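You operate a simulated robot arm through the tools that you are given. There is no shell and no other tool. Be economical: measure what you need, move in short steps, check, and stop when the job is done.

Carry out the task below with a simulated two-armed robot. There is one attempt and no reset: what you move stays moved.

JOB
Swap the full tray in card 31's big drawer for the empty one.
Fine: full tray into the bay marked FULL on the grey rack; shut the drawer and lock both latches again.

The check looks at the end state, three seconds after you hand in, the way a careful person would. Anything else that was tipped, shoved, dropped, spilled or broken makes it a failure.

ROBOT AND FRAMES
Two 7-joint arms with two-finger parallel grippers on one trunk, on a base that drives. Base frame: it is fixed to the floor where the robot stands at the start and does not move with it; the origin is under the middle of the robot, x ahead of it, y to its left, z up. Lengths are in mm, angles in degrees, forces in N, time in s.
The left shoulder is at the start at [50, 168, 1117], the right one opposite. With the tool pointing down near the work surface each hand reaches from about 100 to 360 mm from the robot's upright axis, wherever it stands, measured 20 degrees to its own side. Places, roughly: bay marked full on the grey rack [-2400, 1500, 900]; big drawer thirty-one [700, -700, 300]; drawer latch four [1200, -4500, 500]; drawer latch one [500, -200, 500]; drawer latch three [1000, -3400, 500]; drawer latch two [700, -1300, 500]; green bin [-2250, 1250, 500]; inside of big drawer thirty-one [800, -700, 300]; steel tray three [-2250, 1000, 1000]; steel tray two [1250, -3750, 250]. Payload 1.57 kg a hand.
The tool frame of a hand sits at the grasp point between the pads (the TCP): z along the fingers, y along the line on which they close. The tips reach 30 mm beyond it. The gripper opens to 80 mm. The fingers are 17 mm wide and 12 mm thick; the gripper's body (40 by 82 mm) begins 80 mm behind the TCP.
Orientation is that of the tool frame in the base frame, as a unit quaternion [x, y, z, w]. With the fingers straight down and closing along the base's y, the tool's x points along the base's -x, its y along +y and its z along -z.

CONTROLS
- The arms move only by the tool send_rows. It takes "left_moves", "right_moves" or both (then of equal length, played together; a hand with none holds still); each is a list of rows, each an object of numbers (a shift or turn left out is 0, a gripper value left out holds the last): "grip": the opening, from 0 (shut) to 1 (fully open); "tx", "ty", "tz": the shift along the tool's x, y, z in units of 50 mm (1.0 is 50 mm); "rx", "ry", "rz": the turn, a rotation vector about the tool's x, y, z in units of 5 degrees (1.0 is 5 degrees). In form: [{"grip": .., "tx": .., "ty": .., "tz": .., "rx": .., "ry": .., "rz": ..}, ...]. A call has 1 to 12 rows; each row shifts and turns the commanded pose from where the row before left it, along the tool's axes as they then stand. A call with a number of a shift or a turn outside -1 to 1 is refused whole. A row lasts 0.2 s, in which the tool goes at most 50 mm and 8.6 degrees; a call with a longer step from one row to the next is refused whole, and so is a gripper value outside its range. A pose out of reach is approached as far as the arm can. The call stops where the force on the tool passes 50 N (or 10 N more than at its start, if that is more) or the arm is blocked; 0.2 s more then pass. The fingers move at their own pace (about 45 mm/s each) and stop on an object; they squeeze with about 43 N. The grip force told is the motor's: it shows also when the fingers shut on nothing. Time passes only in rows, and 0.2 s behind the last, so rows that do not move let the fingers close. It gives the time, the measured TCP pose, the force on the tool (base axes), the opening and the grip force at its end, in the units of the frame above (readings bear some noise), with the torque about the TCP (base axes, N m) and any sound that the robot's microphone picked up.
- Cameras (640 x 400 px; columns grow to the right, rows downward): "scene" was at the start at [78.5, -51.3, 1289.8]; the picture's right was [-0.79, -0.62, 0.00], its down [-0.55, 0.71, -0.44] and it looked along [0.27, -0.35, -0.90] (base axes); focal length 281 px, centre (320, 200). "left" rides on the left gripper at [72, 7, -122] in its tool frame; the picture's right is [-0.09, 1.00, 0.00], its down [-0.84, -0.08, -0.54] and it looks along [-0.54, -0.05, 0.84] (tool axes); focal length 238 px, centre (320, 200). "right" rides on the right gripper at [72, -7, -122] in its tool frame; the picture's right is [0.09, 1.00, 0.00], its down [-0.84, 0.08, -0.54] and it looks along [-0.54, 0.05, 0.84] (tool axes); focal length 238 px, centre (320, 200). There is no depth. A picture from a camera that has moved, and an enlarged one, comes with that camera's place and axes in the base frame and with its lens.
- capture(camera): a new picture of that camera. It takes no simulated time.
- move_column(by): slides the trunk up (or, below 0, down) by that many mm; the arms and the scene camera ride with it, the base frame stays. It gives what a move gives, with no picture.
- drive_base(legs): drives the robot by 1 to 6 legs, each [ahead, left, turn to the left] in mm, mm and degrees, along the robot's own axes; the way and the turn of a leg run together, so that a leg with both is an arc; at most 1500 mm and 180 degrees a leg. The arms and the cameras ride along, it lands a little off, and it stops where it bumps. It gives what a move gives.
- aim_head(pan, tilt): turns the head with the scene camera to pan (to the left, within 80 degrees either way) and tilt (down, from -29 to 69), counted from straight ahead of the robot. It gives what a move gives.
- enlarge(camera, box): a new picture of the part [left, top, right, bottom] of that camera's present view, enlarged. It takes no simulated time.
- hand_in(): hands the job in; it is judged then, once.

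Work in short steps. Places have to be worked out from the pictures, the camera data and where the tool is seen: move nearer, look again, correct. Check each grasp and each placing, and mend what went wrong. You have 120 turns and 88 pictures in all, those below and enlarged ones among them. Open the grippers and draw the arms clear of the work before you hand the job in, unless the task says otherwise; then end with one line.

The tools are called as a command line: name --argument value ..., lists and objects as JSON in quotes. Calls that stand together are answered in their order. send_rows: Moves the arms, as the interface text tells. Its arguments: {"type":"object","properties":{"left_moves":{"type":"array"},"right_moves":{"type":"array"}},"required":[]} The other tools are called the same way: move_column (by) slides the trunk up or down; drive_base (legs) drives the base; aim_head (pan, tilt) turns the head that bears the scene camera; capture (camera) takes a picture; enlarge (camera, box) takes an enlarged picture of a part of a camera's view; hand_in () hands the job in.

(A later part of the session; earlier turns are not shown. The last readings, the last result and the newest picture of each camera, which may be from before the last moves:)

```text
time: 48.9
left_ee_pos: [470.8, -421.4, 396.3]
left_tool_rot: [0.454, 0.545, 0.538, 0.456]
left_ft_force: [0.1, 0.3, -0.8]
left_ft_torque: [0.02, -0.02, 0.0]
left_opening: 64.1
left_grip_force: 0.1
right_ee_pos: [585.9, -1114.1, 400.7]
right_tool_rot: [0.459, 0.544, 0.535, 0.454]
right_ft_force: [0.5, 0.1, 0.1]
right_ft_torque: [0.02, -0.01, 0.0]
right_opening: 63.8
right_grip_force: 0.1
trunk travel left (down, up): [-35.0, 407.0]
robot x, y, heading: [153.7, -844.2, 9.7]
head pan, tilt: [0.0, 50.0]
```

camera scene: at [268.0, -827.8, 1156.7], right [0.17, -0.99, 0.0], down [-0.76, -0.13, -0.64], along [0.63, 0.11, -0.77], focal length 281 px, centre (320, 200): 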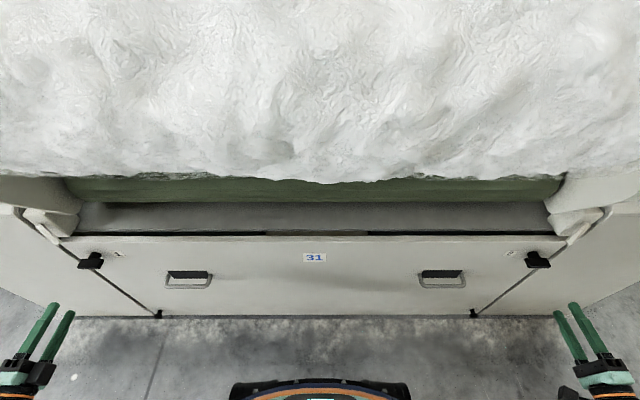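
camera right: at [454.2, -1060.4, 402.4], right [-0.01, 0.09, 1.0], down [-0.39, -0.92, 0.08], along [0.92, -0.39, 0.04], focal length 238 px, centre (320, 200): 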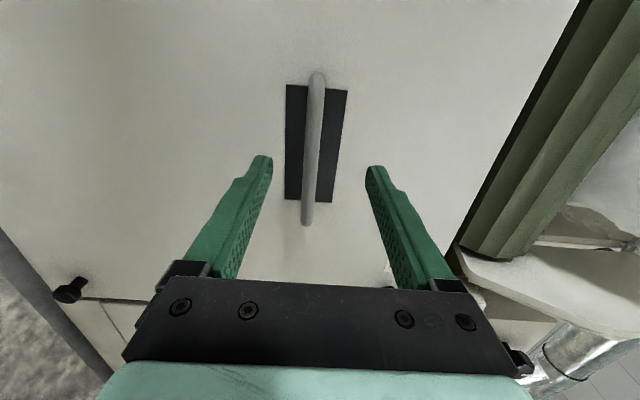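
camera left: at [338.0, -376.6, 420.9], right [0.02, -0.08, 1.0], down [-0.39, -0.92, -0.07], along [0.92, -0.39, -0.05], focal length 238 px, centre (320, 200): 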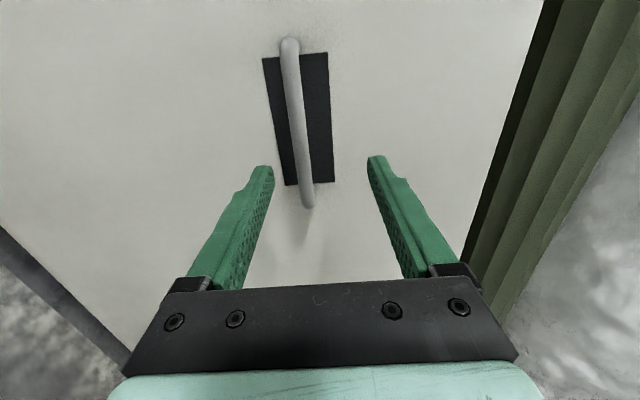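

Aligned; advance to the bars and close.

send_rows --left_moves '[{"ty": 0.08, "tz": 0.45}, {"tz": 0.45}, {"grip": 0.2}, {"grip": 0}, {"grip": 0}, {"grip": 0}, {"grip": 0}]' --right_moves '[{"tz": 0.5}, {"tz": 0.48}, {"grip": 0.2}, {"grip": 0}, {"grip": 0}, {"grip": 0}, {"grip": 0}]'

capture --camera "scene"

```text
time: 50.5
left_ee_pos: [514.5, -417.0, 400.6]
left_tool_rot: [0.456, 0.545, 0.538, 0.454]
left_ft_force: [3.7, 0.9, -9.7]
left_ft_torque: [0.33, 0.16, 0.18]
left_opening: 11.8
left_grip_force: 29.2
right_ee_pos: [635.3, -1105.3, 399.2]
right_tool_rot: [0.459, 0.543, 0.538, 0.454]
right_ft_force: [1.4, -1.3, -4.8]
right_ft_torque: [0.06, 0.04, 0.11]
right_opening: 11.9
right_grip_force: 29.2
trunk travel left (down, up): [-35.0, 407.0]
robot x, y, heading: [155.3, -845.0, 9.5]
head pan, tilt: [0.0, 50.0]
```

```text
54 pictures are left
camera scene: at [268.7, -827.4, 1056.4], right [0.17, -0.99, 0.0], down [-0.76, -0.13, -0.64], along [0.63, 0.11, -0.77], focal length 281 px, centre (320, 200)
```

scene: 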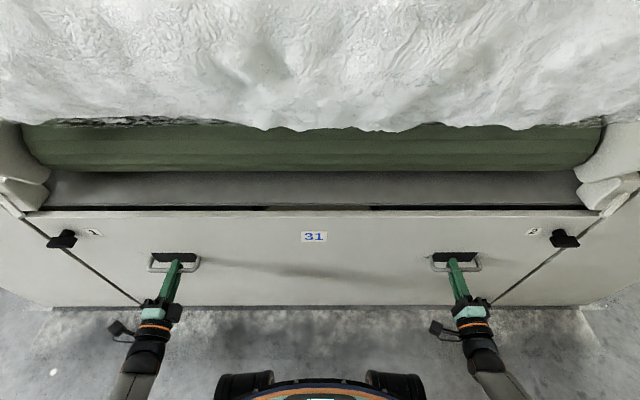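

Both bars gripped. Drive the base back 120 mm as a test.

drive_base --legs '[[-120, 0, 0]]'

capture --camera "scene"

```text
time: 51.7
left_ee_pos: [395.1, -436.4, 400.1]
left_tool_rot: [0.454, 0.545, 0.537, 0.456]
left_ft_force: [-15.5, -2.6, -8.4]
left_ft_torque: [0.27, 0.1, 0.13]
left_opening: 11.8
left_grip_force: 29.2
right_ee_pos: [514.8, -1124.5, 400.5]
right_tool_rot: [0.458, 0.543, 0.538, 0.453]
right_ft_force: [7.3, 1.2, -8.7]
right_ft_torque: [0.0, 0.06, 0.48]
right_opening: 11.7
right_grip_force: 28.8
trunk travel left (down, up): [-35.0, 407.0]
robot x, y, heading: [32.4, -865.7, 9.6]
head pan, tilt: [0.0, 50.0]
```

```text
53 pictures are left
camera scene: at [149.1, -848.0, 1056.4], right [0.17, -0.99, 0.0], down [-0.76, -0.13, -0.64], along [0.63, 0.11, -0.77], focal length 281 px, centre (320, 200)
```

scene: 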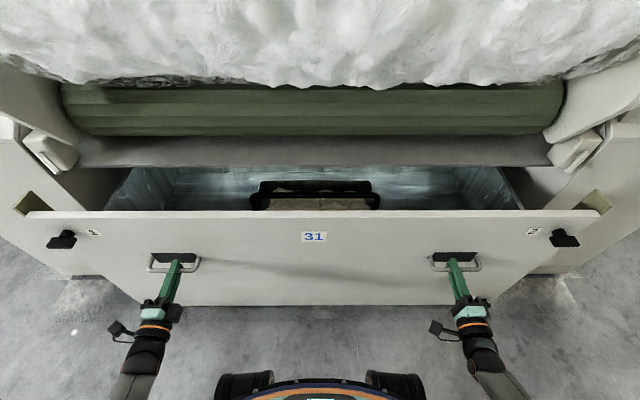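

The drawer slides nicely and the tray shows inside. Pull 200 mm more.

drive_base --legs '[[-200, 0, 0]]'

capture --camera "scene"

```text
time: 53.3
left_ee_pos: [198.0, -471.2, 399.6]
left_tool_rot: [0.455, 0.545, 0.537, 0.456]
left_ft_force: [8.5, -4.8, -7.0]
left_ft_torque: [0.29, 0.13, -0.15]
left_opening: 11.8
left_grip_force: 29.3
right_ee_pos: [318.9, -1158.4, 400.8]
right_tool_rot: [0.458, 0.544, 0.536, 0.454]
right_ft_force: [-12.4, -10.4, 2.1]
right_ft_torque: [0.03, -0.01, -0.1]
right_opening: 12.0
right_grip_force: 28.9
trunk travel left (down, up): [-35.0, 407.0]
robot x, y, heading: [-160.0, -898.1, 9.6]
head pan, tilt: [0.0, 50.0]
```

```text
52 pictures are left
camera scene: at [-47.9, -881.2, 1056.6], right [0.17, -0.99, 0.0], down [-0.76, -0.13, -0.64], along [0.63, 0.11, -0.77], focal length 281 px, centre (320, 200)
```

scene: 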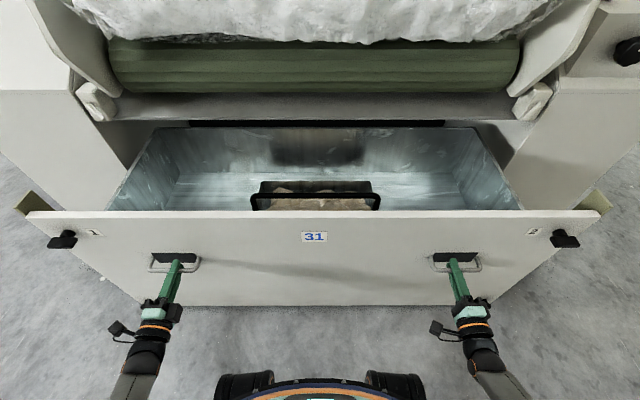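

Drawer open ~320 mm with the tray clear. Zoom on the tray, then release the handles.

enlarge --camera "scene" --box '[220, 110, 420, 235]'

send_rows --left_moves '[{"grip": 0.8}, {"grip": 0.8}, {"grip": 0.8}, {"grip": 0.8}, {"tz": -0.8}, {"tz": -0.8}]' --right_moves '[{"grip": 0.8}, {"grip": 0.8}, {"grip": 0.8}, {"grip": 0.8}, {"tz": -0.8}, {"tz": -0.8}]'

```text
3.20 times, centred on (320, 172) of scene
camera zoom: at [-47.9, -881.2, 1056.6], right [0.17, -0.99, 0.0], down [-0.76, -0.13, -0.64], along [0.63, 0.11, -0.77], focal length 899 px, centre (320, 288)
```

zoom: 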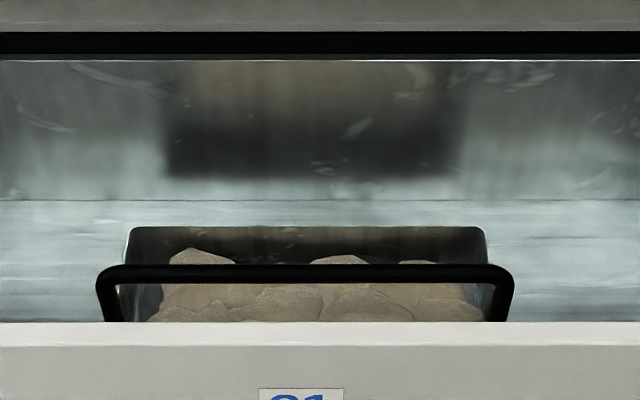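

```text
time: 54.7
left_ee_pos: [117.4, -483.7, 400.4]
left_tool_rot: [0.454, 0.544, 0.538, 0.457]
left_ft_force: [-0.6, -0.6, -0.1]
left_ft_torque: [0.0, -0.01, -0.03]
left_opening: 63.8
left_grip_force: 0.0
right_ee_pos: [239.1, -1171.8, 402.3]
right_tool_rot: [0.459, 0.543, 0.537, 0.454]
right_ft_force: [0.7, -0.3, 0.8]
right_ft_torque: [-0.03, -0.06, 0.01]
right_opening: 64.0
right_grip_force: 0.0
trunk travel left (down, up): [-35.0, 407.0]
robot x, y, heading: [-163.1, -902.5, 9.4]
head pan, tilt: [0.0, 50.0]
```

Handle about 375 mm wide; I'll carry it with both hands. Raise the trunk and pitch both hands down with their closing direction fore-aft, bringing them inward.

move_column --by 300

send_rows --left_moves '[{"tx": -0.38, "rx": 1}, {"tx": -0.38, "rx": 1}, {"tx": -0.38, "rx": 1}, {"tx": -0.38, "rx": 1}, {"tx": -0.38, "rx": 1}, {"tx": -0.38, "rx": 1}, {"tx": -0.38, "rx": 1}, {"tx": -0.38, "rx": 1}, {"tx": -0.38, "rx": 1}, {"tx": -0.38, "rx": 1}, {"tx": -0.38, "rx": 1}, {"tx": -0.38, "rx": 1}]' --right_moves '[{"tx": 0.38, "rx": 1}, {"tx": 0.38, "rx": 1}, {"tx": 0.38, "rx": 1}, {"tx": 0.38, "rx": 1}, {"tx": 0.38, "rx": 1}, {"tx": 0.38, "rx": 1}, {"tx": 0.38, "rx": 1}, {"tx": 0.38, "rx": 1}, {"tx": 0.38, "rx": 1}, {"tx": 0.38, "rx": 1}, {"tx": 0.38, "rx": 1}, {"tx": 0.38, "rx": 1}]'

send_rows --left_moves '[{"rx": 1}, {"rx": 1}, {"rx": 1}, {"rx": 1}, {"rx": 1}, {"rx": 1}]' --right_moves '[{"rx": 1}, {"rx": 1}, {"rx": 1}, {"rx": 1}, {"rx": 1}, {"rx": 1}]'

capture --camera "scene"

```text
time: 57.7
left_ee_pos: [118.8, -483.5, 699.7]
left_tool_rot: [0.455, 0.545, 0.537, 0.456]
left_ft_force: [-0.5, -0.3, 0.3]
left_ft_torque: [0.0, 0.01, 0.0]
left_opening: 64.1
left_grip_force: 0.1
right_ee_pos: [239.9, -1172.0, 701.6]
right_tool_rot: [0.458, 0.544, 0.536, 0.454]
right_ft_force: [-0.9, 0.4, -0.3]
right_ft_torque: [0.02, -0.03, -0.01]
right_opening: 64.0
right_grip_force: 0.0
trunk travel left (down, up): [-335.0, 107.0]
robot x, y, heading: [-163.7, -895.4, 9.5]
head pan, tilt: [0.0, 50.0]
```

```text
time: 59.3
left_ee_pos: [139.8, -607.2, 701.9]
left_tool_rot: [0.566, 0.674, 0.361, 0.309]
left_ft_force: [0.0, 0.3, 0.4]
left_ft_torque: [0.01, 0.01, 0.01]
left_opening: 63.9
left_grip_force: 0.1
right_ee_pos: [226.4, -1104.0, 700.0]
right_tool_rot: [0.483, 0.739, 0.318, 0.346]
right_ft_force: [-0.5, 0.7, 0.5]
right_ft_torque: [-0.02, 0.03, -0.02]
right_opening: 64.0
right_grip_force: 0.0
trunk travel left (down, up): [-335.0, 107.0]
robot x, y, heading: [-160.4, -895.6, 9.6]
head pan, tilt: [0.0, 50.0]
stopped in row 7 (right hand): the arm was blocked; the commanded pose is now the measured one
```

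```text
time: 60.0
left_ee_pos: [141.7, -607.2, 702.3]
left_tool_rot: [0.594, 0.709, 0.289, 0.249]
left_ft_force: [0.7, 0.4, -0.6]
left_ft_torque: [0.01, -0.02, -0.03]
left_opening: 64.0
left_grip_force: 0.1
right_ee_pos: [254.4, -1150.1, 749.4]
right_tool_rot: [0.444, 0.787, 0.215, 0.371]
right_ft_force: [0.3, 0.4, 1.1]
right_ft_torque: [0.01, 0.12, 0.0]
right_opening: 64.1
right_grip_force: 0.0
trunk travel left (down, up): [-335.0, 107.0]
robot x, y, heading: [-161.1, -900.7, 9.6]
head pan, tilt: [0.0, 50.0]
stopped in row 3 (right hand): the arm was blocked; the commanded pose is now the measured one
```

```text
50 pictures are left
camera scene: at [-48.1, -881.3, 1356.7], right [0.17, -0.99, 0.0], down [-0.76, -0.13, -0.64], along [0.63, 0.11, -0.77], focal length 281 px, centre (320, 200)
```

scene: 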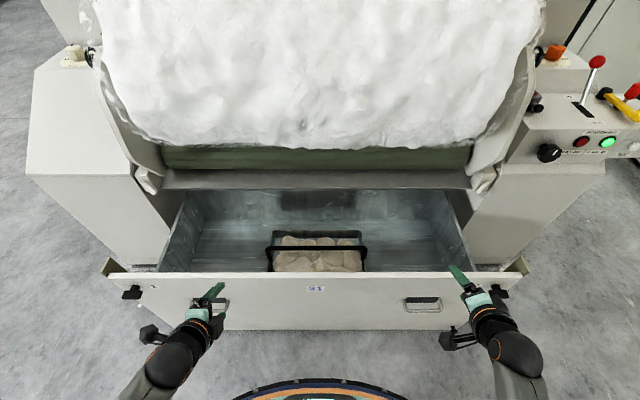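

The right wrist hits a limit on that roll, so I turn the right hand back to its natural down pose and will roll it the other way; left hand finishes its pitch.

send_rows --left_moves '[{"tx": -0.23, "rx": 1}, {"tx": -0.23, "rx": 1}, {"tx": -0.23, "rx": 1}, {"tx": -0.23, "rx": 1}, {"tx": -0.23, "rx": 1}, {"tx": -0.23, "rx": 1}, {"tx": -0.23, "rx": 1}, {"tx": -0.23, "rx": 1}, {"tx": -0.23, "rx": 1}, {}, {}, {}]' --right_moves '[{"rx": 0.269, "ry": 0.573, "rz": -0.755}, {"rx": 0.269, "ry": 0.573, "rz": -0.755}, {"rx": 0.269, "ry": 0.573, "rz": -0.755}, {"rx": 0.269, "ry": 0.573, "rz": -0.755}, {"rx": 0.269, "ry": 0.573, "rz": -0.755}, {"rx": 0.269, "ry": 0.573, "rz": -0.755}, {"rx": 0.269, "ry": 0.573, "rz": -0.755}, {"rx": 0.269, "ry": 0.573, "rz": -0.755}, {"rx": 0.269, "ry": 0.573, "rz": -0.755}, {"rx": 0.269, "ry": 0.573, "rz": -0.755}, {"rx": 0.269, "ry": 0.573, "rz": -0.755}, {"rx": 0.269, "ry": 0.573, "rz": -0.755}]'

send_rows --right_moves '[{"rx": 0.269, "ry": 0.573, "rz": -0.755}, {"rx": 0.269, "ry": 0.573, "rz": -0.755}, {"rx": 0.269, "ry": 0.573, "rz": -0.755}, {"rx": 0.269, "ry": 0.573, "rz": -0.755}, {"rx": 0.269, "ry": 0.573, "rz": -0.755}]'

```text
time: 62.6
left_ee_pos: [158.3, -710.0, 701.2]
left_tool_rot: [0.644, 0.765, -0.004, 0.001]
left_ft_force: [-0.7, 0.0, -0.7]
left_ft_torque: [0.0, -0.02, -0.03]
left_opening: 63.8
left_grip_force: 0.1
right_ee_pos: [243.5, -1150.9, 727.9]
right_tool_rot: [0.079, 0.99, 0.068, 0.093]
right_ft_force: [-0.3, 0.3, -0.6]
right_ft_torque: [0.01, -0.01, 0.0]
right_opening: 63.8
right_grip_force: 0.1
trunk travel left (down, up): [-335.0, 107.0]
robot x, y, heading: [-164.7, -896.7, 9.7]
head pan, tilt: [0.0, 50.0]
```

```text
time: 63.8
left_ee_pos: [157.7, -711.1, 701.3]
left_tool_rot: [0.644, 0.765, -0.004, 0.002]
left_ft_force: [0.4, -0.6, -0.1]
left_ft_torque: [0.02, -0.03, 0.01]
left_opening: 63.9
left_grip_force: 0.1
right_ee_pos: [243.9, -1149.8, 730.6]
right_tool_rot: [-0.086, 0.996, 0.003, -0.025]
right_ft_force: [0.0, 0.0, 0.0]
right_ft_torque: [-0.02, 0.0, -0.01]
right_opening: 64.1
right_grip_force: 0.0
trunk travel left (down, up): [-335.0, 107.0]
robot x, y, heading: [-166.2, -897.2, 9.7]
head pan, tilt: [0.0, 50.0]
```

send_rows --right_moves '[{"ry": -0.57}, {"rz": -1}, {"rz": -1}, {"rz": -1}, {"rz": -1}, {"rz": -1}, {"rz": -1}, {"rz": -1}, {"rz": -1}, {"rz": -1}, {"rz": -1}, {"rz": -1}]'

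send_rows --right_moves '[{"rz": -1}, {"rz": -1}, {"rz": -1}, {"rz": -1}, {"rz": -1}, {"rz": -1}, {"rz": -1}, {"tx": -0.8}, {"tx": -0.8}, {"tx": -0.8}, {"tx": -0.8}, {"tx": -0.8}]'

capture --camera "left"

capture --camera "right"

```text
time: 66.4
left_ee_pos: [159.5, -709.7, 701.1]
left_tool_rot: [0.644, 0.765, -0.005, 0.002]
left_ft_force: [0.2, 0.2, 0.0]
left_ft_torque: [0.0, 0.01, 0.01]
left_opening: 64.1
left_grip_force: 0.0
right_ee_pos: [244.2, -1149.8, 728.3]
right_tool_rot: [-0.537, 0.844, 0.004, 0.003]
right_ft_force: [0.5, -0.5, -0.7]
right_ft_torque: [0.04, -0.03, 0.01]
right_opening: 64.1
right_grip_force: 0.1
trunk travel left (down, up): [-335.0, 107.0]
robot x, y, heading: [-165.0, -901.4, 9.8]
head pan, tilt: [0.0, 50.0]
```

```text
time: 69.0
left_ee_pos: [157.9, -710.4, 700.6]
left_tool_rot: [0.644, 0.765, -0.004, 0.003]
left_ft_force: [0.0, -0.3, 1.0]
left_ft_torque: [-0.01, 0.0, 0.02]
left_opening: 64.1
left_grip_force: 0.0
right_ee_pos: [211.3, -952.1, 731.8]
right_tool_rot: [0.765, -0.644, -0.002, -0.003]
right_ft_force: [0.2, -0.4, 0.1]
right_ft_torque: [0.0, 0.03, -0.04]
right_opening: 64.1
right_grip_force: 0.0
trunk travel left (down, up): [-335.0, 107.0]
robot x, y, heading: [-164.2, -900.7, 9.4]
head pan, tilt: [0.0, 50.0]
```

```text
49 pictures are left
camera left: at [152.1, -638.7, 823.3], right [1.0, 0.08, 0.0], down [0.07, -0.83, 0.55], along [0.04, -0.55, -0.84], focal length 238 px, centre (320, 200)
```

left: 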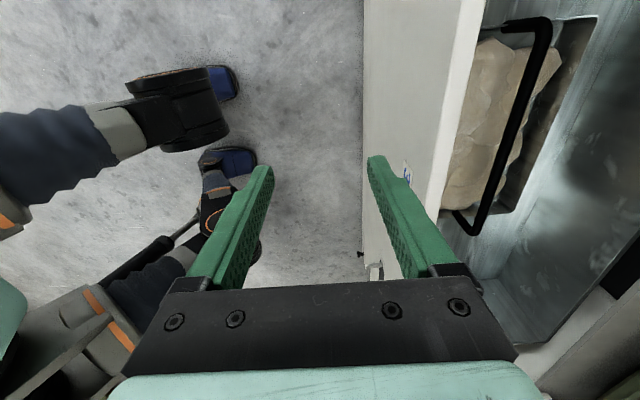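

```text
48 pictures are left
camera right: at [230.2, -1022.1, 854.0], right [-0.97, -0.26, 0.0], down [-0.22, 0.81, 0.55], along [-0.14, 0.53, -0.84], focal length 238 px, centre (320, 200)
```

right: 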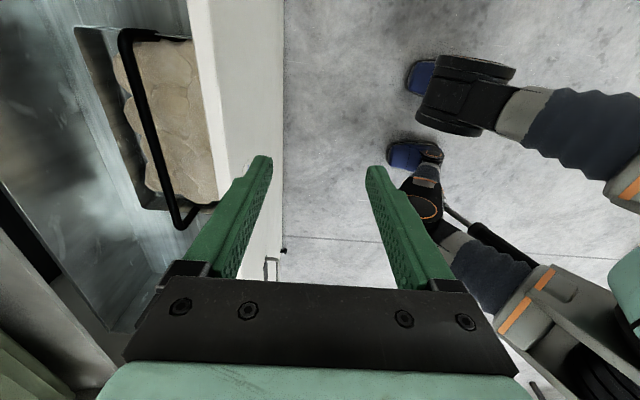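

Triangulated, the tray handle is at n≈447, z≈283 — still partly under the machine. I need the drawer ~170 mm further out; I'll grip the front panel's top edge with both hands. Move above it and check.

send_rows --left_moves '[{"ty": 0.72, "grip": 1}, {"ty": 0.72}, {"ty": 0.72}, {"ty": 0.72}]' --right_moves '[{"ty": -0.66, "grip": 1}, {"ty": -0.66, "tz": 0.2}, {"ty": -0.66, "tz": 0.2}, {"ty": -0.67, "tz": 0.2}]'

move_column --by -80

capture --camera "left"

```text
time: 70.0
left_ee_pos: [298.8, -684.0, 701.8]
left_tool_rot: [0.644, 0.765, -0.004, 0.002]
left_ft_force: [0.0, -0.1, 0.7]
left_ft_torque: [-0.02, 0.0, 0.01]
left_opening: 79.9
left_grip_force: 0.1
right_ee_pos: [341.7, -930.9, 701.9]
right_tool_rot: [0.765, -0.644, -0.003, -0.004]
right_ft_force: [-0.6, -0.5, -0.1]
right_ft_torque: [0.0, 0.02, 0.03]
right_opening: 80.1
right_grip_force: 0.1
trunk travel left (down, up): [-335.0, 107.0]
robot x, y, heading: [-163.0, -898.3, 9.5]
head pan, tilt: [0.0, 50.0]
```

```text
time: 71.2
left_ee_pos: [298.7, -684.7, 621.2]
left_tool_rot: [0.644, 0.765, -0.004, 0.002]
left_ft_force: [-0.5, -0.1, 0.2]
left_ft_torque: [-0.01, 0.0, -0.02]
left_opening: 80.1
left_grip_force: 0.0
right_ee_pos: [341.2, -931.7, 621.6]
right_tool_rot: [0.765, -0.644, -0.002, -0.004]
right_ft_force: [0.1, -0.2, 0.3]
right_ft_torque: [0.03, 0.02, -0.02]
right_opening: 80.2
right_grip_force: 0.1
trunk travel left (down, up): [-255.0, 187.0]
robot x, y, heading: [-160.5, -901.2, 9.2]
head pan, tilt: [0.0, 50.0]
```

```text
47 pictures are left
camera left: at [292.5, -613.2, 744.2], right [1.0, 0.08, 0.0], down [0.07, -0.83, 0.55], along [0.04, -0.55, -0.84], focal length 238 px, centre (320, 200)
```

left: 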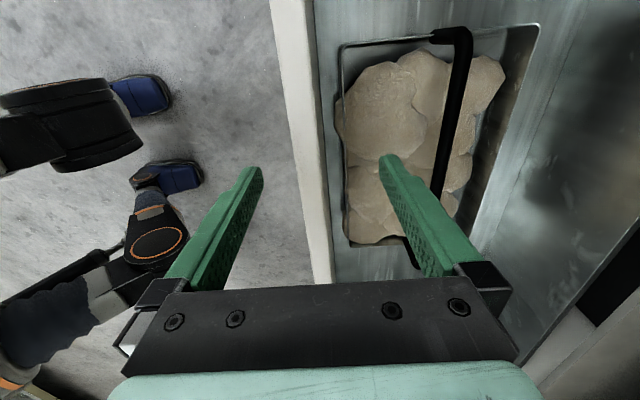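

The panel edge is between the fingers, ~15 mm toward the robot of centre. Shift back 13 mm, descend 58 mm, close.

send_rows --left_moves '[{"ty": -0.26}, {"tz": 0.6}, {"tz": 0.56}, {"grip": 0.3}, {"grip": 0}, {"grip": 0}, {"grip": 0}, {"grip": 0}]' --right_moves '[{"ty": 0.26}, {"tz": 0.6}, {"tz": 0.56}, {"grip": 0.3}, {"grip": 0}, {"grip": 0}, {"grip": 0}, {"grip": 0}]'

```text
time: 73.0
left_ee_pos: [287.7, -686.8, 564.7]
left_tool_rot: [0.644, 0.765, -0.003, 0.004]
left_ft_force: [6.1, 1.0, -2.0]
left_ft_torque: [-0.11, -0.55, -0.08]
left_opening: 19.9
left_grip_force: 25.8
right_ee_pos: [329.3, -932.5, 562.5]
right_tool_rot: [0.765, -0.644, -0.003, -0.004]
right_ft_force: [3.5, 0.3, 0.6]
right_ft_torque: [0.07, 0.54, -0.15]
right_opening: 20.1
right_grip_force: 25.6
trunk travel left (down, up): [-255.0, 187.0]
robot x, y, heading: [-164.2, -898.9, 9.4]
head pan, tilt: [0.0, 50.0]
```

Both grip the 20 mm panel. Drive back 160 mm.

drive_base --legs '[[-160, 0, 0]]'

capture --camera "scene"

```text
time: 74.0
left_ee_pos: [240.3, -694.7, 566.4]
left_tool_rot: [0.643, 0.765, 0.005, 0.014]
left_ft_force: [2.7, 0.0, 3.2]
left_ft_torque: [-0.25, 1.3, -0.16]
left_opening: 20.8
left_grip_force: 33.9
right_ee_pos: [282.5, -940.7, 566.8]
right_tool_rot: [0.764, -0.645, 0.004, -0.015]
right_ft_force: [0.5, 0.8, 4.1]
right_ft_torque: [-0.35, 1.28, 0.22]
right_opening: 21.0
right_grip_force: 33.9
trunk travel left (down, up): [-255.0, 187.0]
robot x, y, heading: [-214.8, -905.7, 9.7]
head pan, tilt: [0.0, 50.0]
stopped in leg 1: the force on the tool passed its limit (the readings are from after the stop); the commanded pose is now the measured one
```

```text
46 pictures are left
camera scene: at [-102.1, -890.6, 1277.0], right [0.17, -0.99, 0.0], down [-0.76, -0.13, -0.64], along [0.63, 0.11, -0.77], focal length 281 px, centre (320, 200)
```

scene: 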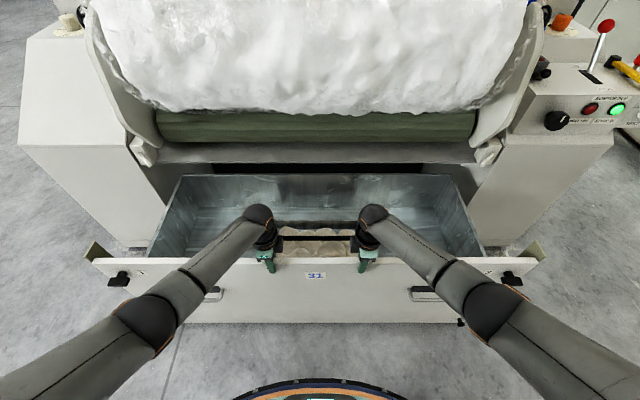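

The drawer is at its end stop (+48 mm). Release, raise, and look at the tray from the wrist cameras.

send_rows --left_moves '[{"grip": 1}, {"grip": 1}, {"grip": 1}, {"tz": -0.8}, {"tz": -0.8}, {"ty": 0.9}, {"ty": 0.9}]' --right_moves '[{"grip": 1}, {"grip": 1}, {"grip": 1}, {"tz": -0.8}, {"tz": -0.8}, {"ty": -0.9}, {"ty": -0.9}]'

capture --camera "left"

capture --camera "right"

```text
time: 75.6
left_ee_pos: [326.2, -677.6, 648.0]
left_tool_rot: [0.644, 0.765, 0.005, 0.013]
left_ft_force: [-0.3, 0.0, -0.8]
left_ft_torque: [-0.03, -0.01, -0.01]
left_opening: 79.8
left_grip_force: 0.0
right_ee_pos: [369.3, -927.3, 648.0]
right_tool_rot: [0.765, -0.644, 0.004, -0.015]
right_ft_force: [-0.6, -0.9, -1.8]
right_ft_torque: [0.06, -0.02, 0.0]
right_opening: 80.1
right_grip_force: 0.2
trunk travel left (down, up): [-255.0, 187.0]
robot x, y, heading: [-218.4, -906.6, 9.7]
head pan, tilt: [0.0, 50.0]
```

```text
45 pictures are left
camera left: at [316.8, -606.7, 768.6], right [1.0, 0.08, 0.03], down [0.05, -0.83, 0.55], along [0.07, -0.55, -0.83], focal length 238 px, centre (320, 200)
```

left: 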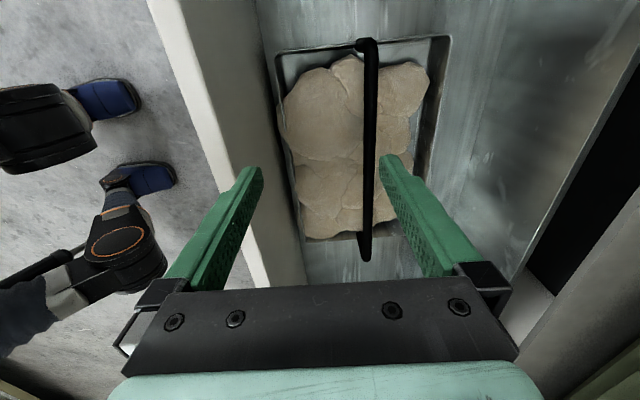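

```text
44 pictures are left
camera right: at [385.6, -999.6, 769.4], right [-0.96, -0.26, -0.03], down [-0.23, 0.8, 0.55], along [-0.12, 0.54, -0.84], focal length 238 px, centre (320, 200)
```

right: 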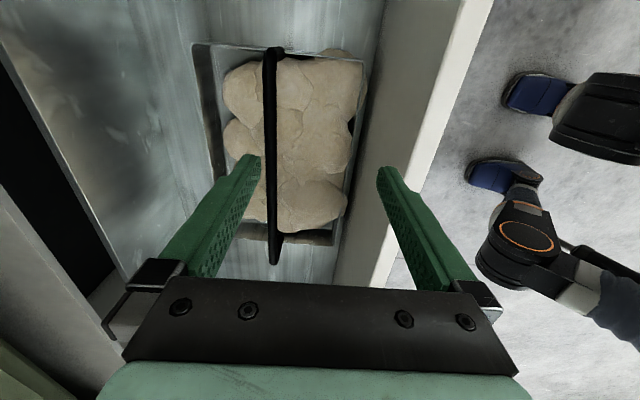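

Good fix: handle bar runs from (392,-610) to (451,-973) at z≈418, i.e. n≈280, well clear of the machine. Drive forward 78 mm so the hands are above it, lower the trunk 150 and check.

drive_base --legs '[[78, 0, 0]]'

move_column --by -150

capture --camera "left"

capture --camera "right"

```text
time: 76.7
left_ee_pos: [403.2, -664.4, 647.6]
left_tool_rot: [0.644, 0.765, 0.006, 0.013]
left_ft_force: [0.9, 0.3, -0.7]
left_ft_torque: [0.01, 0.0, -0.03]
left_opening: 79.9
left_grip_force: 0.1
right_ee_pos: [446.4, -915.3, 649.6]
right_tool_rot: [0.764, -0.645, 0.005, -0.015]
right_ft_force: [-0.5, 0.2, 0.2]
right_ft_torque: [-0.02, 0.0, 0.02]
right_opening: 79.9
right_grip_force: 0.1
trunk travel left (down, up): [-255.0, 187.0]
robot x, y, heading: [-143.0, -895.4, 9.6]
head pan, tilt: [0.0, 50.0]
```

```text
time: 78.4
left_ee_pos: [402.6, -665.8, 497.4]
left_tool_rot: [0.644, 0.765, 0.006, 0.013]
left_ft_force: [-0.4, 0.7, 0.3]
left_ft_torque: [-0.02, -0.01, 0.02]
left_opening: 80.4
left_grip_force: 0.1
right_ee_pos: [446.3, -914.0, 498.8]
right_tool_rot: [0.764, -0.646, 0.004, -0.014]
right_ft_force: [0.0, 0.3, -0.6]
right_ft_torque: [0.0, 0.02, 0.02]
right_opening: 80.0
right_grip_force: 0.1
trunk travel left (down, up): [-105.0, 337.0]
robot x, y, heading: [-140.0, -894.1, 9.8]
head pan, tilt: [0.0, 50.0]
```

```text
43 pictures are left
camera left: at [393.4, -594.0, 619.7], right [1.0, 0.08, 0.03], down [0.05, -0.83, 0.55], along [0.07, -0.55, -0.83], focal length 238 px, centre (320, 200)
```

left: 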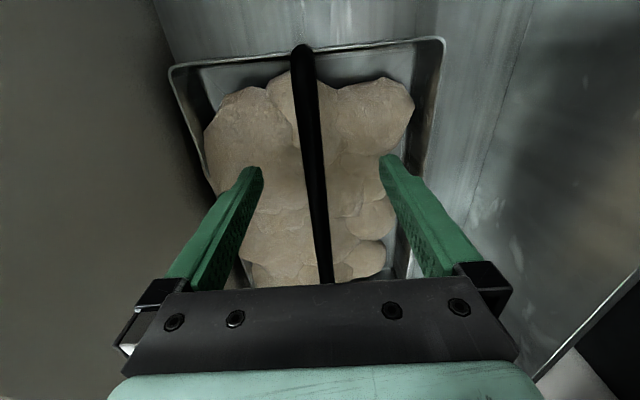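

```text
42 pictures are left
camera right: at [462.2, -986.4, 620.7], right [-0.97, -0.26, -0.03], down [-0.23, 0.8, 0.55], along [-0.12, 0.54, -0.83], focal length 238 px, centre (320, 200)
```

right: 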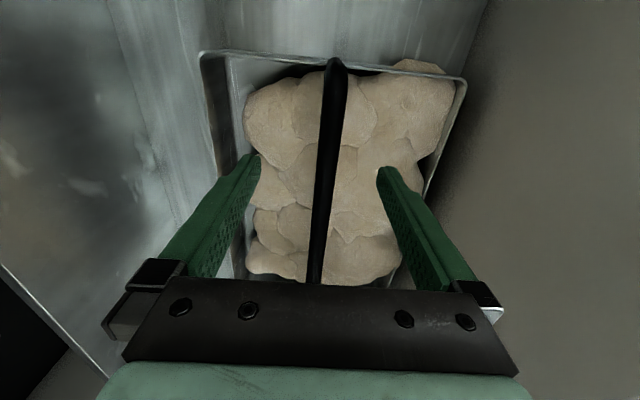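

Bar is centred between the fingers of both hands. Lower 74 mm and close both.

move_column --by -74

send_rows --left_moves '[{"grip": 0.4}, {"grip": 0.1}, {"grip": 0}, {"grip": 0}, {"grip": 0}, {"grip": 0}]' --right_moves '[{"grip": 0.4}, {"grip": 0.1}, {"grip": 0}, {"grip": 0}, {"grip": 0}, {"grip": 0}]'

capture --camera "left"

```text
time: 79.5
left_ee_pos: [402.0, -665.5, 423.1]
left_tool_rot: [0.644, 0.765, 0.005, 0.013]
left_ft_force: [-0.3, 0.0, 0.1]
left_ft_torque: [-0.01, 0.0, 0.01]
left_opening: 80.0
left_grip_force: 0.0
right_ee_pos: [446.4, -914.3, 425.3]
right_tool_rot: [0.764, -0.645, 0.005, -0.015]
right_ft_force: [0.3, -0.9, 0.3]
right_ft_torque: [0.03, -0.03, -0.01]
right_opening: 80.1
right_grip_force: 0.1
trunk travel left (down, up): [-31.0, 411.0]
robot x, y, heading: [-141.3, -893.4, 9.6]
head pan, tilt: [0.0, 50.0]
```

```text
time: 80.9
left_ee_pos: [402.7, -665.5, 423.1]
left_tool_rot: [0.644, 0.765, 0.006, 0.014]
left_ft_force: [-1.6, -0.5, 0.0]
left_ft_torque: [-0.05, 0.02, 0.03]
left_opening: 17.6
left_grip_force: 32.6
right_ee_pos: [446.7, -914.4, 424.9]
right_tool_rot: [0.764, -0.645, 0.004, -0.014]
right_ft_force: [-0.8, -0.5, 0.0]
right_ft_torque: [0.03, -0.03, 0.04]
right_opening: 17.7
right_grip_force: 31.9
trunk travel left (down, up): [-31.0, 411.0]
robot x, y, heading: [-140.7, -896.1, 9.8]
head pan, tilt: [0.0, 50.0]
```

```text
41 pictures are left
camera left: at [393.4, -594.0, 545.5], right [1.0, 0.08, 0.03], down [0.05, -0.83, 0.55], along [0.07, -0.55, -0.83], focal length 238 px, centre (320, 200)
```

left: 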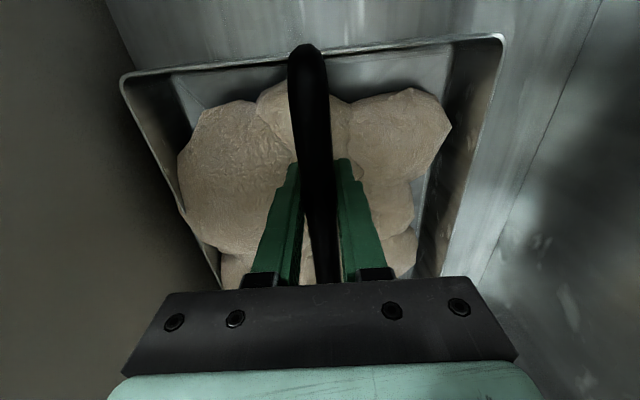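

Both hold the 17.6 mm bar. Lift 30 mm with the trunk and read the load.

move_column --by 30

capture --camera "scene"

```text
time: 81.7
left_ee_pos: [403.3, -664.9, 456.7]
left_tool_rot: [0.644, 0.764, 0.007, 0.014]
left_ft_force: [-0.4, 1.2, 3.1]
left_ft_torque: [0.06, 0.11, 0.1]
left_opening: 17.2
left_grip_force: 32.5
right_ee_pos: [447.8, -915.1, 456.6]
right_tool_rot: [0.765, -0.644, 0.006, -0.015]
right_ft_force: [-1.0, -1.5, 5.9]
right_ft_torque: [-0.04, 0.14, 0.06]
right_opening: 17.2
right_grip_force: 32.7
trunk travel left (down, up): [-61.0, 381.0]
robot x, y, heading: [-142.1, -891.4, 9.6]
head pan, tilt: [0.0, 50.0]
```

```text
40 pictures are left
camera scene: at [-26.3, -877.7, 1083.1], right [0.17, -0.99, 0.0], down [-0.75, -0.13, -0.64], along [0.63, 0.11, -0.77], focal length 281 px, centre (320, 200)
```

scene: 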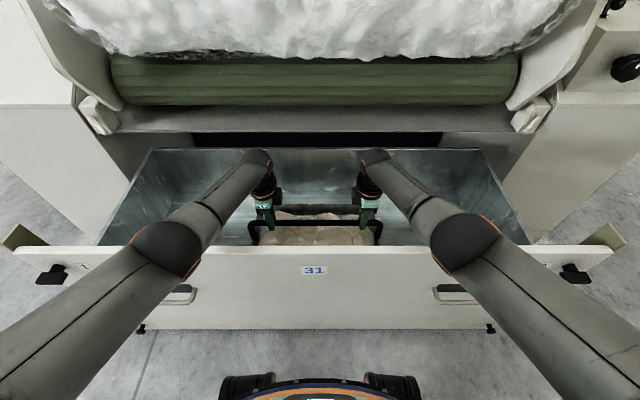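

Lift 120 mm more and check that the tray comes along.

move_column --by 120

capture --camera "scene"

```text
time: 83.2
left_ee_pos: [403.4, -665.0, 573.2]
left_tool_rot: [0.644, 0.765, 0.005, 0.014]
left_ft_force: [1.2, -1.7, -4.4]
left_ft_torque: [0.08, -0.02, 0.03]
left_opening: 17.6
left_grip_force: 32.2
right_ee_pos: [446.3, -915.1, 574.1]
right_tool_rot: [0.764, -0.645, 0.004, -0.014]
right_ft_force: [-0.1, 1.1, -2.8]
right_ft_torque: [0.11, 0.04, 0.09]
right_opening: 17.4
right_grip_force: 32.4
trunk travel left (down, up): [-181.0, 261.0]
robot x, y, heading: [-139.5, -896.7, 9.8]
head pan, tilt: [0.0, 50.0]
```

```text
39 pictures are left
camera scene: at [-25.0, -877.5, 1202.5], right [0.17, -0.99, 0.0], down [-0.76, -0.13, -0.64], along [0.63, 0.11, -0.77], focal length 281 px, centre (320, 200)
```

scene: 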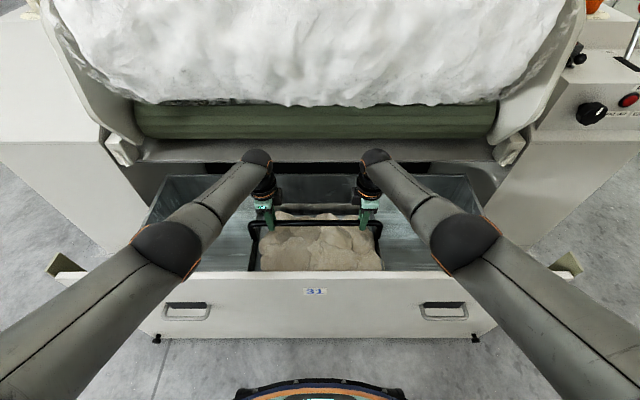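

The tray rises evenly, light load. Lift 160 mm more so its bottom clears the panel, then back out.

move_column --by 165

drive_base --legs '[[-600, 0, 0]]'

capture --camera "scene"

```text
time: 85.1
left_ee_pos: [403.0, -664.6, 738.0]
left_tool_rot: [0.644, 0.765, 0.005, 0.013]
left_ft_force: [1.0, -1.7, -3.4]
left_ft_torque: [0.05, -0.04, -0.01]
left_opening: 17.7
left_grip_force: 32.3
right_ee_pos: [446.5, -915.6, 738.9]
right_tool_rot: [0.764, -0.645, 0.004, -0.014]
right_ft_force: [-0.4, 2.4, -3.0]
right_ft_torque: [0.13, 0.01, 0.06]
right_opening: 17.4
right_grip_force: 32.4
trunk travel left (down, up): [-346.0, 96.0]
robot x, y, heading: [-143.0, -891.7, 9.9]
head pan, tilt: [0.0, 50.0]
```

```text
time: 88.5
left_ee_pos: [-189.2, -765.0, 738.5]
left_tool_rot: [0.641, 0.768, 0.006, 0.014]
left_ft_force: [1.6, -2.2, -2.6]
left_ft_torque: [-0.07, -0.01, 0.0]
left_opening: 17.4
left_grip_force: 32.0
right_ee_pos: [-142.9, -1012.3, 739.5]
right_tool_rot: [0.766, -0.642, 0.004, -0.015]
right_ft_force: [0.0, 1.2, -2.5]
right_ft_torque: [0.02, 0.0, 0.03]
right_opening: 17.6
right_grip_force: 32.5
trunk travel left (down, up): [-346.0, 96.0]
robot x, y, heading: [-729.4, -998.1, 10.0]
head pan, tilt: [0.0, 50.0]
```

```text
38 pictures are left
camera scene: at [-615.3, -979.5, 1367.6], right [0.17, -0.98, 0.0], down [-0.75, -0.13, -0.64], along [0.63, 0.11, -0.77], focal length 281 px, centre (320, 200)
```

scene: 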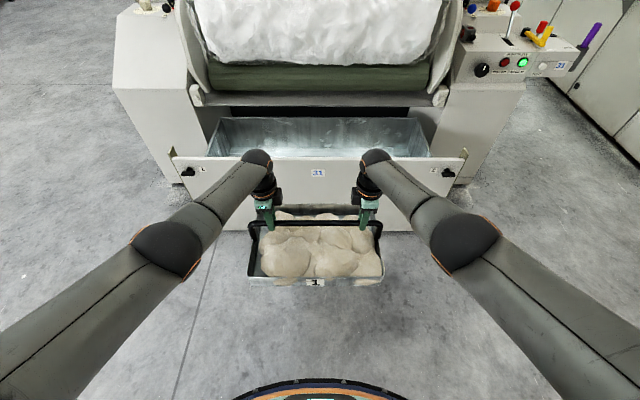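

Tray 1 is out and level. Turn toward the rack (heading ≈187°) and approach to ~1.1 m in front of the FULL bay.

drive_base --legs '[[0, 0, 88], [0, 0, 89], [0, -1315, 0], [0, -1315, 0], [200, 0, 0]]'

aim_head --pan 0 --tilt 25

capture --camera "scene"

```text
time: 110.1
left_ee_pos: [-1822.8, 1401.5, 738.2]
left_tool_rot: [0.756, -0.655, -0.014, 0.006]
left_ft_force: [-0.5, 0.6, -3.5]
left_ft_torque: [0.0, 0.0, 0.03]
left_opening: 17.2
left_grip_force: 33.0
right_ee_pos: [-1860.1, 1654.1, 739.3]
right_tool_rot: [0.655, 0.756, -0.013, -0.004]
right_ft_force: [0.4, -0.5, -3.4]
right_ft_torque: [0.02, -0.01, 0.08]
right_opening: 17.8
right_grip_force: 32.4
trunk travel left (down, up): [-346.0, 96.0]
robot x, y, heading: [-1271.8, 1618.2, -172.1]
head pan, tilt: [0.0, 50.0]
```

```text
time: 111.0
left_ee_pos: [-1822.1, 1402.7, 737.2]
left_tool_rot: [0.757, -0.654, -0.014, 0.006]
left_ft_force: [-0.2, 0.5, -2.2]
left_ft_torque: [0.01, -0.05, 0.05]
left_opening: 17.5
left_grip_force: 32.4
right_ee_pos: [-1860.0, 1654.0, 739.4]
right_tool_rot: [0.655, 0.755, -0.014, -0.004]
right_ft_force: [0.6, -0.7, -3.0]
right_ft_torque: [-0.01, -0.01, 0.07]
right_opening: 17.5
right_grip_force: 31.9
trunk travel left (down, up): [-346.0, 96.0]
robot x, y, heading: [-1273.4, 1616.9, -172.0]
head pan, tilt: [0.0, 25.0]
```

```text
37 pictures are left
camera scene: at [-1403.7, 1596.5, 1405.0], right [-0.14, 0.99, 0.0], down [0.42, 0.06, -0.91], along [-0.9, -0.13, -0.42], focal length 281 px, centre (320, 200)
```

scene: 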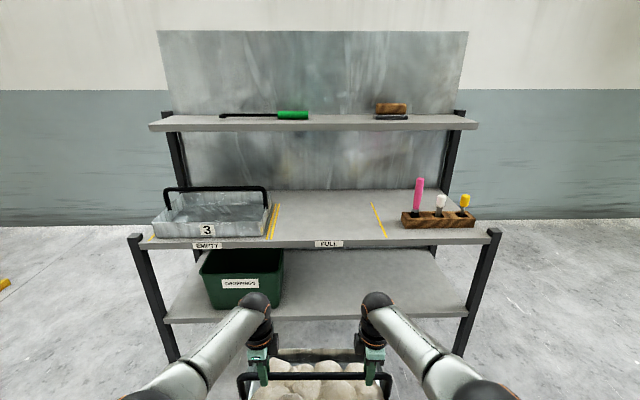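

enlarge --camera "scene" --box '[140, 170, 400, 260]'

```text
2.46 times, centred on (270, 215) of scene
camera zoom: at [-1403.7, 1596.5, 1405.0], right [-0.14, 0.99, 0.0], down [0.42, 0.06, -0.91], along [-0.9, -0.13, -0.42], focal length 691 px, centre (443, 163)
```

zoom: 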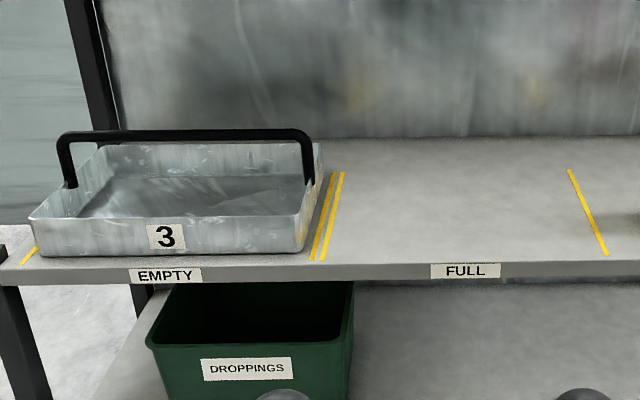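

The FULL bay's centre is about (-2382, 1485) with the rack at heading 190°, shelf top ≈868. Raise the tray: trunk to the top plus arms 200 mm.

move_column --by 95

send_rows --left_moves '[{"tz": -0.7}, {"tz": -0.7}, {"tz": -0.7}, {"tz": -0.7}, {"tz": -0.7}, {"tz": -0.7}]' --right_moves '[{"tz": -0.7}, {"tz": -0.7}, {"tz": -0.7}, {"tz": -0.7}, {"tz": -0.7}, {"tz": -0.7}]'

drive_base --legs '[[0, -70, 2], [230, 0, 0]]'

capture --camera "scene"

```text
time: 112.3
left_ee_pos: [-1823.5, 1402.6, 833.6]
left_tool_rot: [0.756, -0.654, -0.014, 0.006]
left_ft_force: [0.5, -0.3, -3.2]
left_ft_torque: [-0.02, 0.02, 0.0]
left_opening: 17.6
left_grip_force: 32.4
right_ee_pos: [-1859.9, 1652.9, 833.0]
right_tool_rot: [0.655, 0.756, -0.015, -0.005]
right_ft_force: [0.4, 0.4, -3.6]
right_ft_torque: [0.05, -0.05, 0.07]
right_opening: 17.4
right_grip_force: 32.3
trunk travel left (down, up): [-441.0, 1.0]
robot x, y, heading: [-1274.0, 1617.9, -171.8]
head pan, tilt: [0.0, 25.0]
```

```text
time: 113.7
left_ee_pos: [-1816.1, 1401.9, 1043.7]
left_tool_rot: [0.755, -0.655, -0.015, 0.005]
left_ft_force: [-3.5, 16.8, -1.9]
left_ft_torque: [0.27, 0.07, 0.15]
left_opening: 17.6
left_grip_force: 32.2
right_ee_pos: [-1852.1, 1653.2, 1044.6]
right_tool_rot: [0.653, 0.757, -0.016, -0.003]
right_ft_force: [2.9, -17.8, -4.1]
right_ft_torque: [0.09, 0.0, 0.08]
right_opening: 17.3
right_grip_force: 32.2
trunk travel left (down, up): [-441.0, 1.0]
robot x, y, heading: [-1271.6, 1617.6, -171.7]
head pan, tilt: [0.0, 25.0]
```

```text
time: 116.0
left_ee_pos: [-2040.7, 1409.9, 1043.8]
left_tool_rot: [0.766, -0.642, -0.015, 0.004]
left_ft_force: [-5.1, 18.3, 0.7]
left_ft_torque: [0.93, 0.19, 0.15]
left_opening: 17.6
left_grip_force: 32.6
right_ee_pos: [-2086.9, 1660.2, 1044.3]
right_tool_rot: [0.64, 0.768, -0.015, -0.003]
right_ft_force: [3.5, -17.0, -6.3]
right_ft_torque: [0.06, -0.02, 0.09]
right_opening: 17.5
right_grip_force: 32.2
trunk travel left (down, up): [-441.0, 1.0]
robot x, y, heading: [-1505.5, 1644.5, -169.9]
head pan, tilt: [0.0, 25.0]
```

```text
35 pictures are left
camera scene: at [-1635.8, 1619.4, 1500.0], right [-0.18, 0.98, 0.0], down [0.42, 0.07, -0.91], along [-0.89, -0.16, -0.42], focal length 281 px, centre (320, 200)
```

scene: 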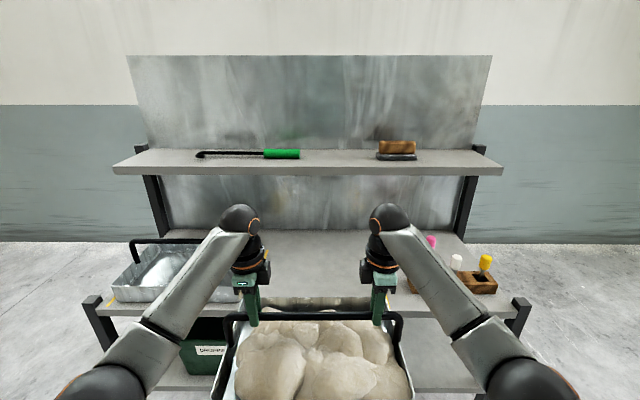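

Holding level. Raise 20 mm more, ease the inward force, advance 160 and inspect with a wrist camera.

send_rows --left_moves '[{"tz": -0.4, "tx": -0.02}]' --right_moves '[{"tz": -0.4, "tx": -0.02}]'

drive_base --legs '[[160, -5, 0]]'

capture --camera "left"

capture --camera "scene"

```text
time: 116.4
left_ee_pos: [-2038.6, 1410.0, 1063.0]
left_tool_rot: [0.768, -0.641, -0.014, 0.005]
left_ft_force: [-1.1, -6.2, -4.6]
left_ft_torque: [0.5, 0.16, 0.32]
left_opening: 17.5
left_grip_force: 32.2
right_ee_pos: [-2086.1, 1659.5, 1064.2]
right_tool_rot: [0.641, 0.768, -0.014, -0.002]
right_ft_force: [2.0, 5.4, -2.0]
right_ft_torque: [-0.7, -0.25, 0.35]
right_opening: 17.5
right_grip_force: 32.1
trunk travel left (down, up): [-441.0, 1.0]
robot x, y, heading: [-1505.1, 1645.7, -169.7]
head pan, tilt: [0.0, 25.0]
```

```text
time: 117.9
left_ee_pos: [-2200.6, 1388.6, 1063.2]
left_tool_rot: [0.767, -0.641, -0.014, 0.004]
left_ft_force: [0.8, -15.5, -3.3]
left_ft_torque: [-0.37, -0.07, 0.21]
left_opening: 17.3
left_grip_force: 31.9
right_ee_pos: [-2247.2, 1637.4, 1064.2]
right_tool_rot: [0.642, 0.767, -0.013, -0.003]
right_ft_force: [-1.2, 16.8, -2.4]
right_ft_torque: [0.38, 0.04, 0.26]
right_opening: 17.3
right_grip_force: 32.4
trunk travel left (down, up): [-441.0, 1.0]
robot x, y, heading: [-1662.5, 1621.5, -170.1]
head pan, tilt: [0.0, 25.0]
```

```text
34 pictures are left
camera left: at [-2190.3, 1312.7, 1185.2], right [-1.0, -0.09, 0.03], down [-0.06, 0.83, 0.55], along [-0.07, 0.55, -0.83], focal length 238 px, centre (320, 200)
```

left: 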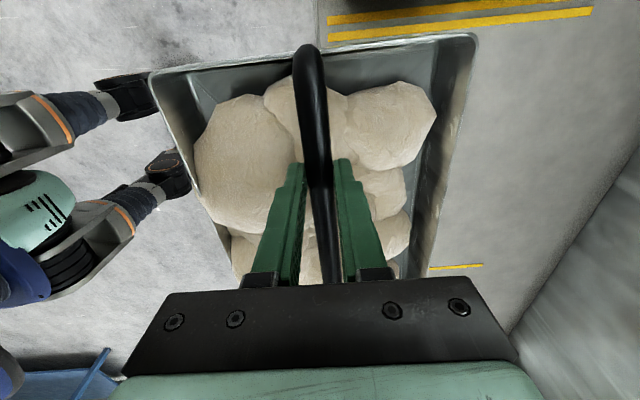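

```text
33 pictures are left
camera scene: at [-1795.9, 1595.9, 1500.0], right [-0.18, 0.98, 0.0], down [0.42, 0.07, -0.91], along [-0.89, -0.16, -0.42], focal length 281 px, centre (320, 200)
```

scene: 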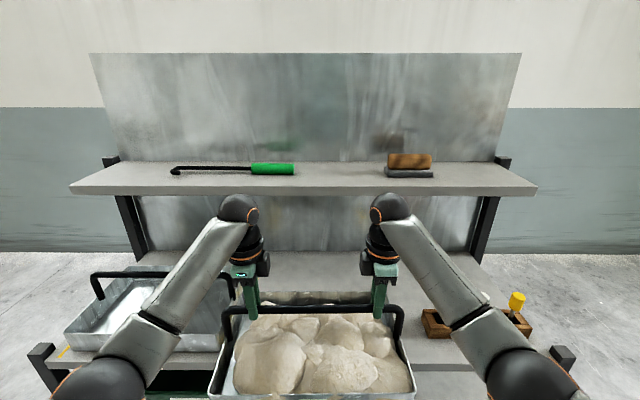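

Wrist view gives the bay: s 1667–2075 (centre 1871), m 1951–2238. Tray is at s≈1873, m≈1930; drive 155 mm forward.

drive_base --legs '[[155, 0, 0]]'

capture --camera "left"

capture --camera "right"

```text
time: 119.2
left_ee_pos: [-2350.6, 1359.9, 1063.7]
left_tool_rot: [0.768, -0.64, -0.013, 0.004]
left_ft_force: [-3.4, 0.2, -3.6]
left_ft_torque: [-0.07, 0.05, 0.32]
left_opening: 17.6
left_grip_force: 31.7
right_ee_pos: [-2397.8, 1607.9, 1064.6]
right_tool_rot: [0.64, 0.768, -0.013, -0.004]
right_ft_force: [2.8, 0.2, -2.6]
right_ft_torque: [-0.03, -0.05, 0.3]
right_opening: 17.3
right_grip_force: 32.2
trunk travel left (down, up): [-441.0, 1.0]
robot x, y, heading: [-1815.3, 1591.3, -169.6]
head pan, tilt: [0.0, 25.0]
```

```text
32 pictures are left
camera left: at [-2340.6, 1284.2, 1185.2], right [-1.0, -0.09, 0.03], down [-0.06, 0.83, 0.55], along [-0.07, 0.55, -0.83], focal length 238 px, centre (320, 200)
```

left: 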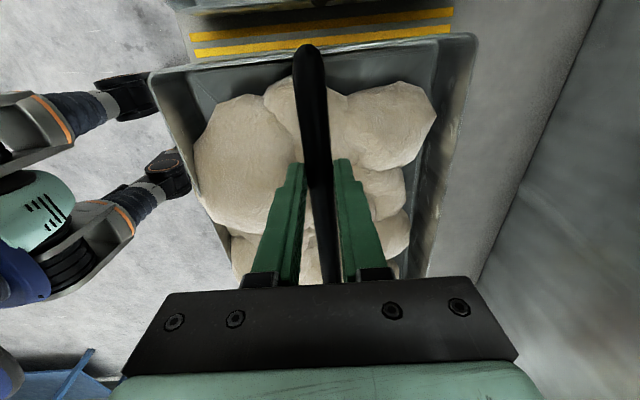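

```text
31 pictures are left
camera right: at [-2414.6, 1680.4, 1185.8], right [0.96, 0.27, -0.03], down [0.24, -0.8, 0.55], along [0.13, -0.54, -0.83], focal length 238 px, centre (320, 200)
```

right: 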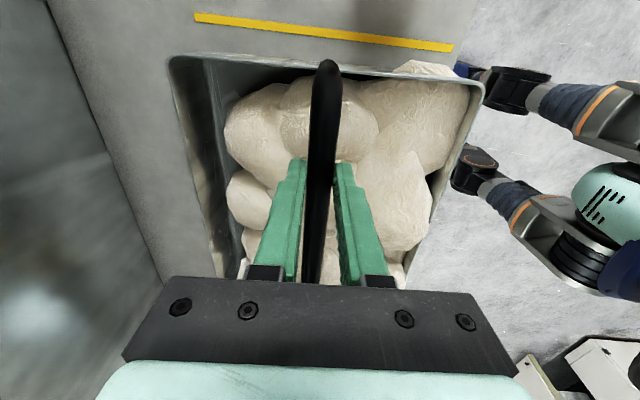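

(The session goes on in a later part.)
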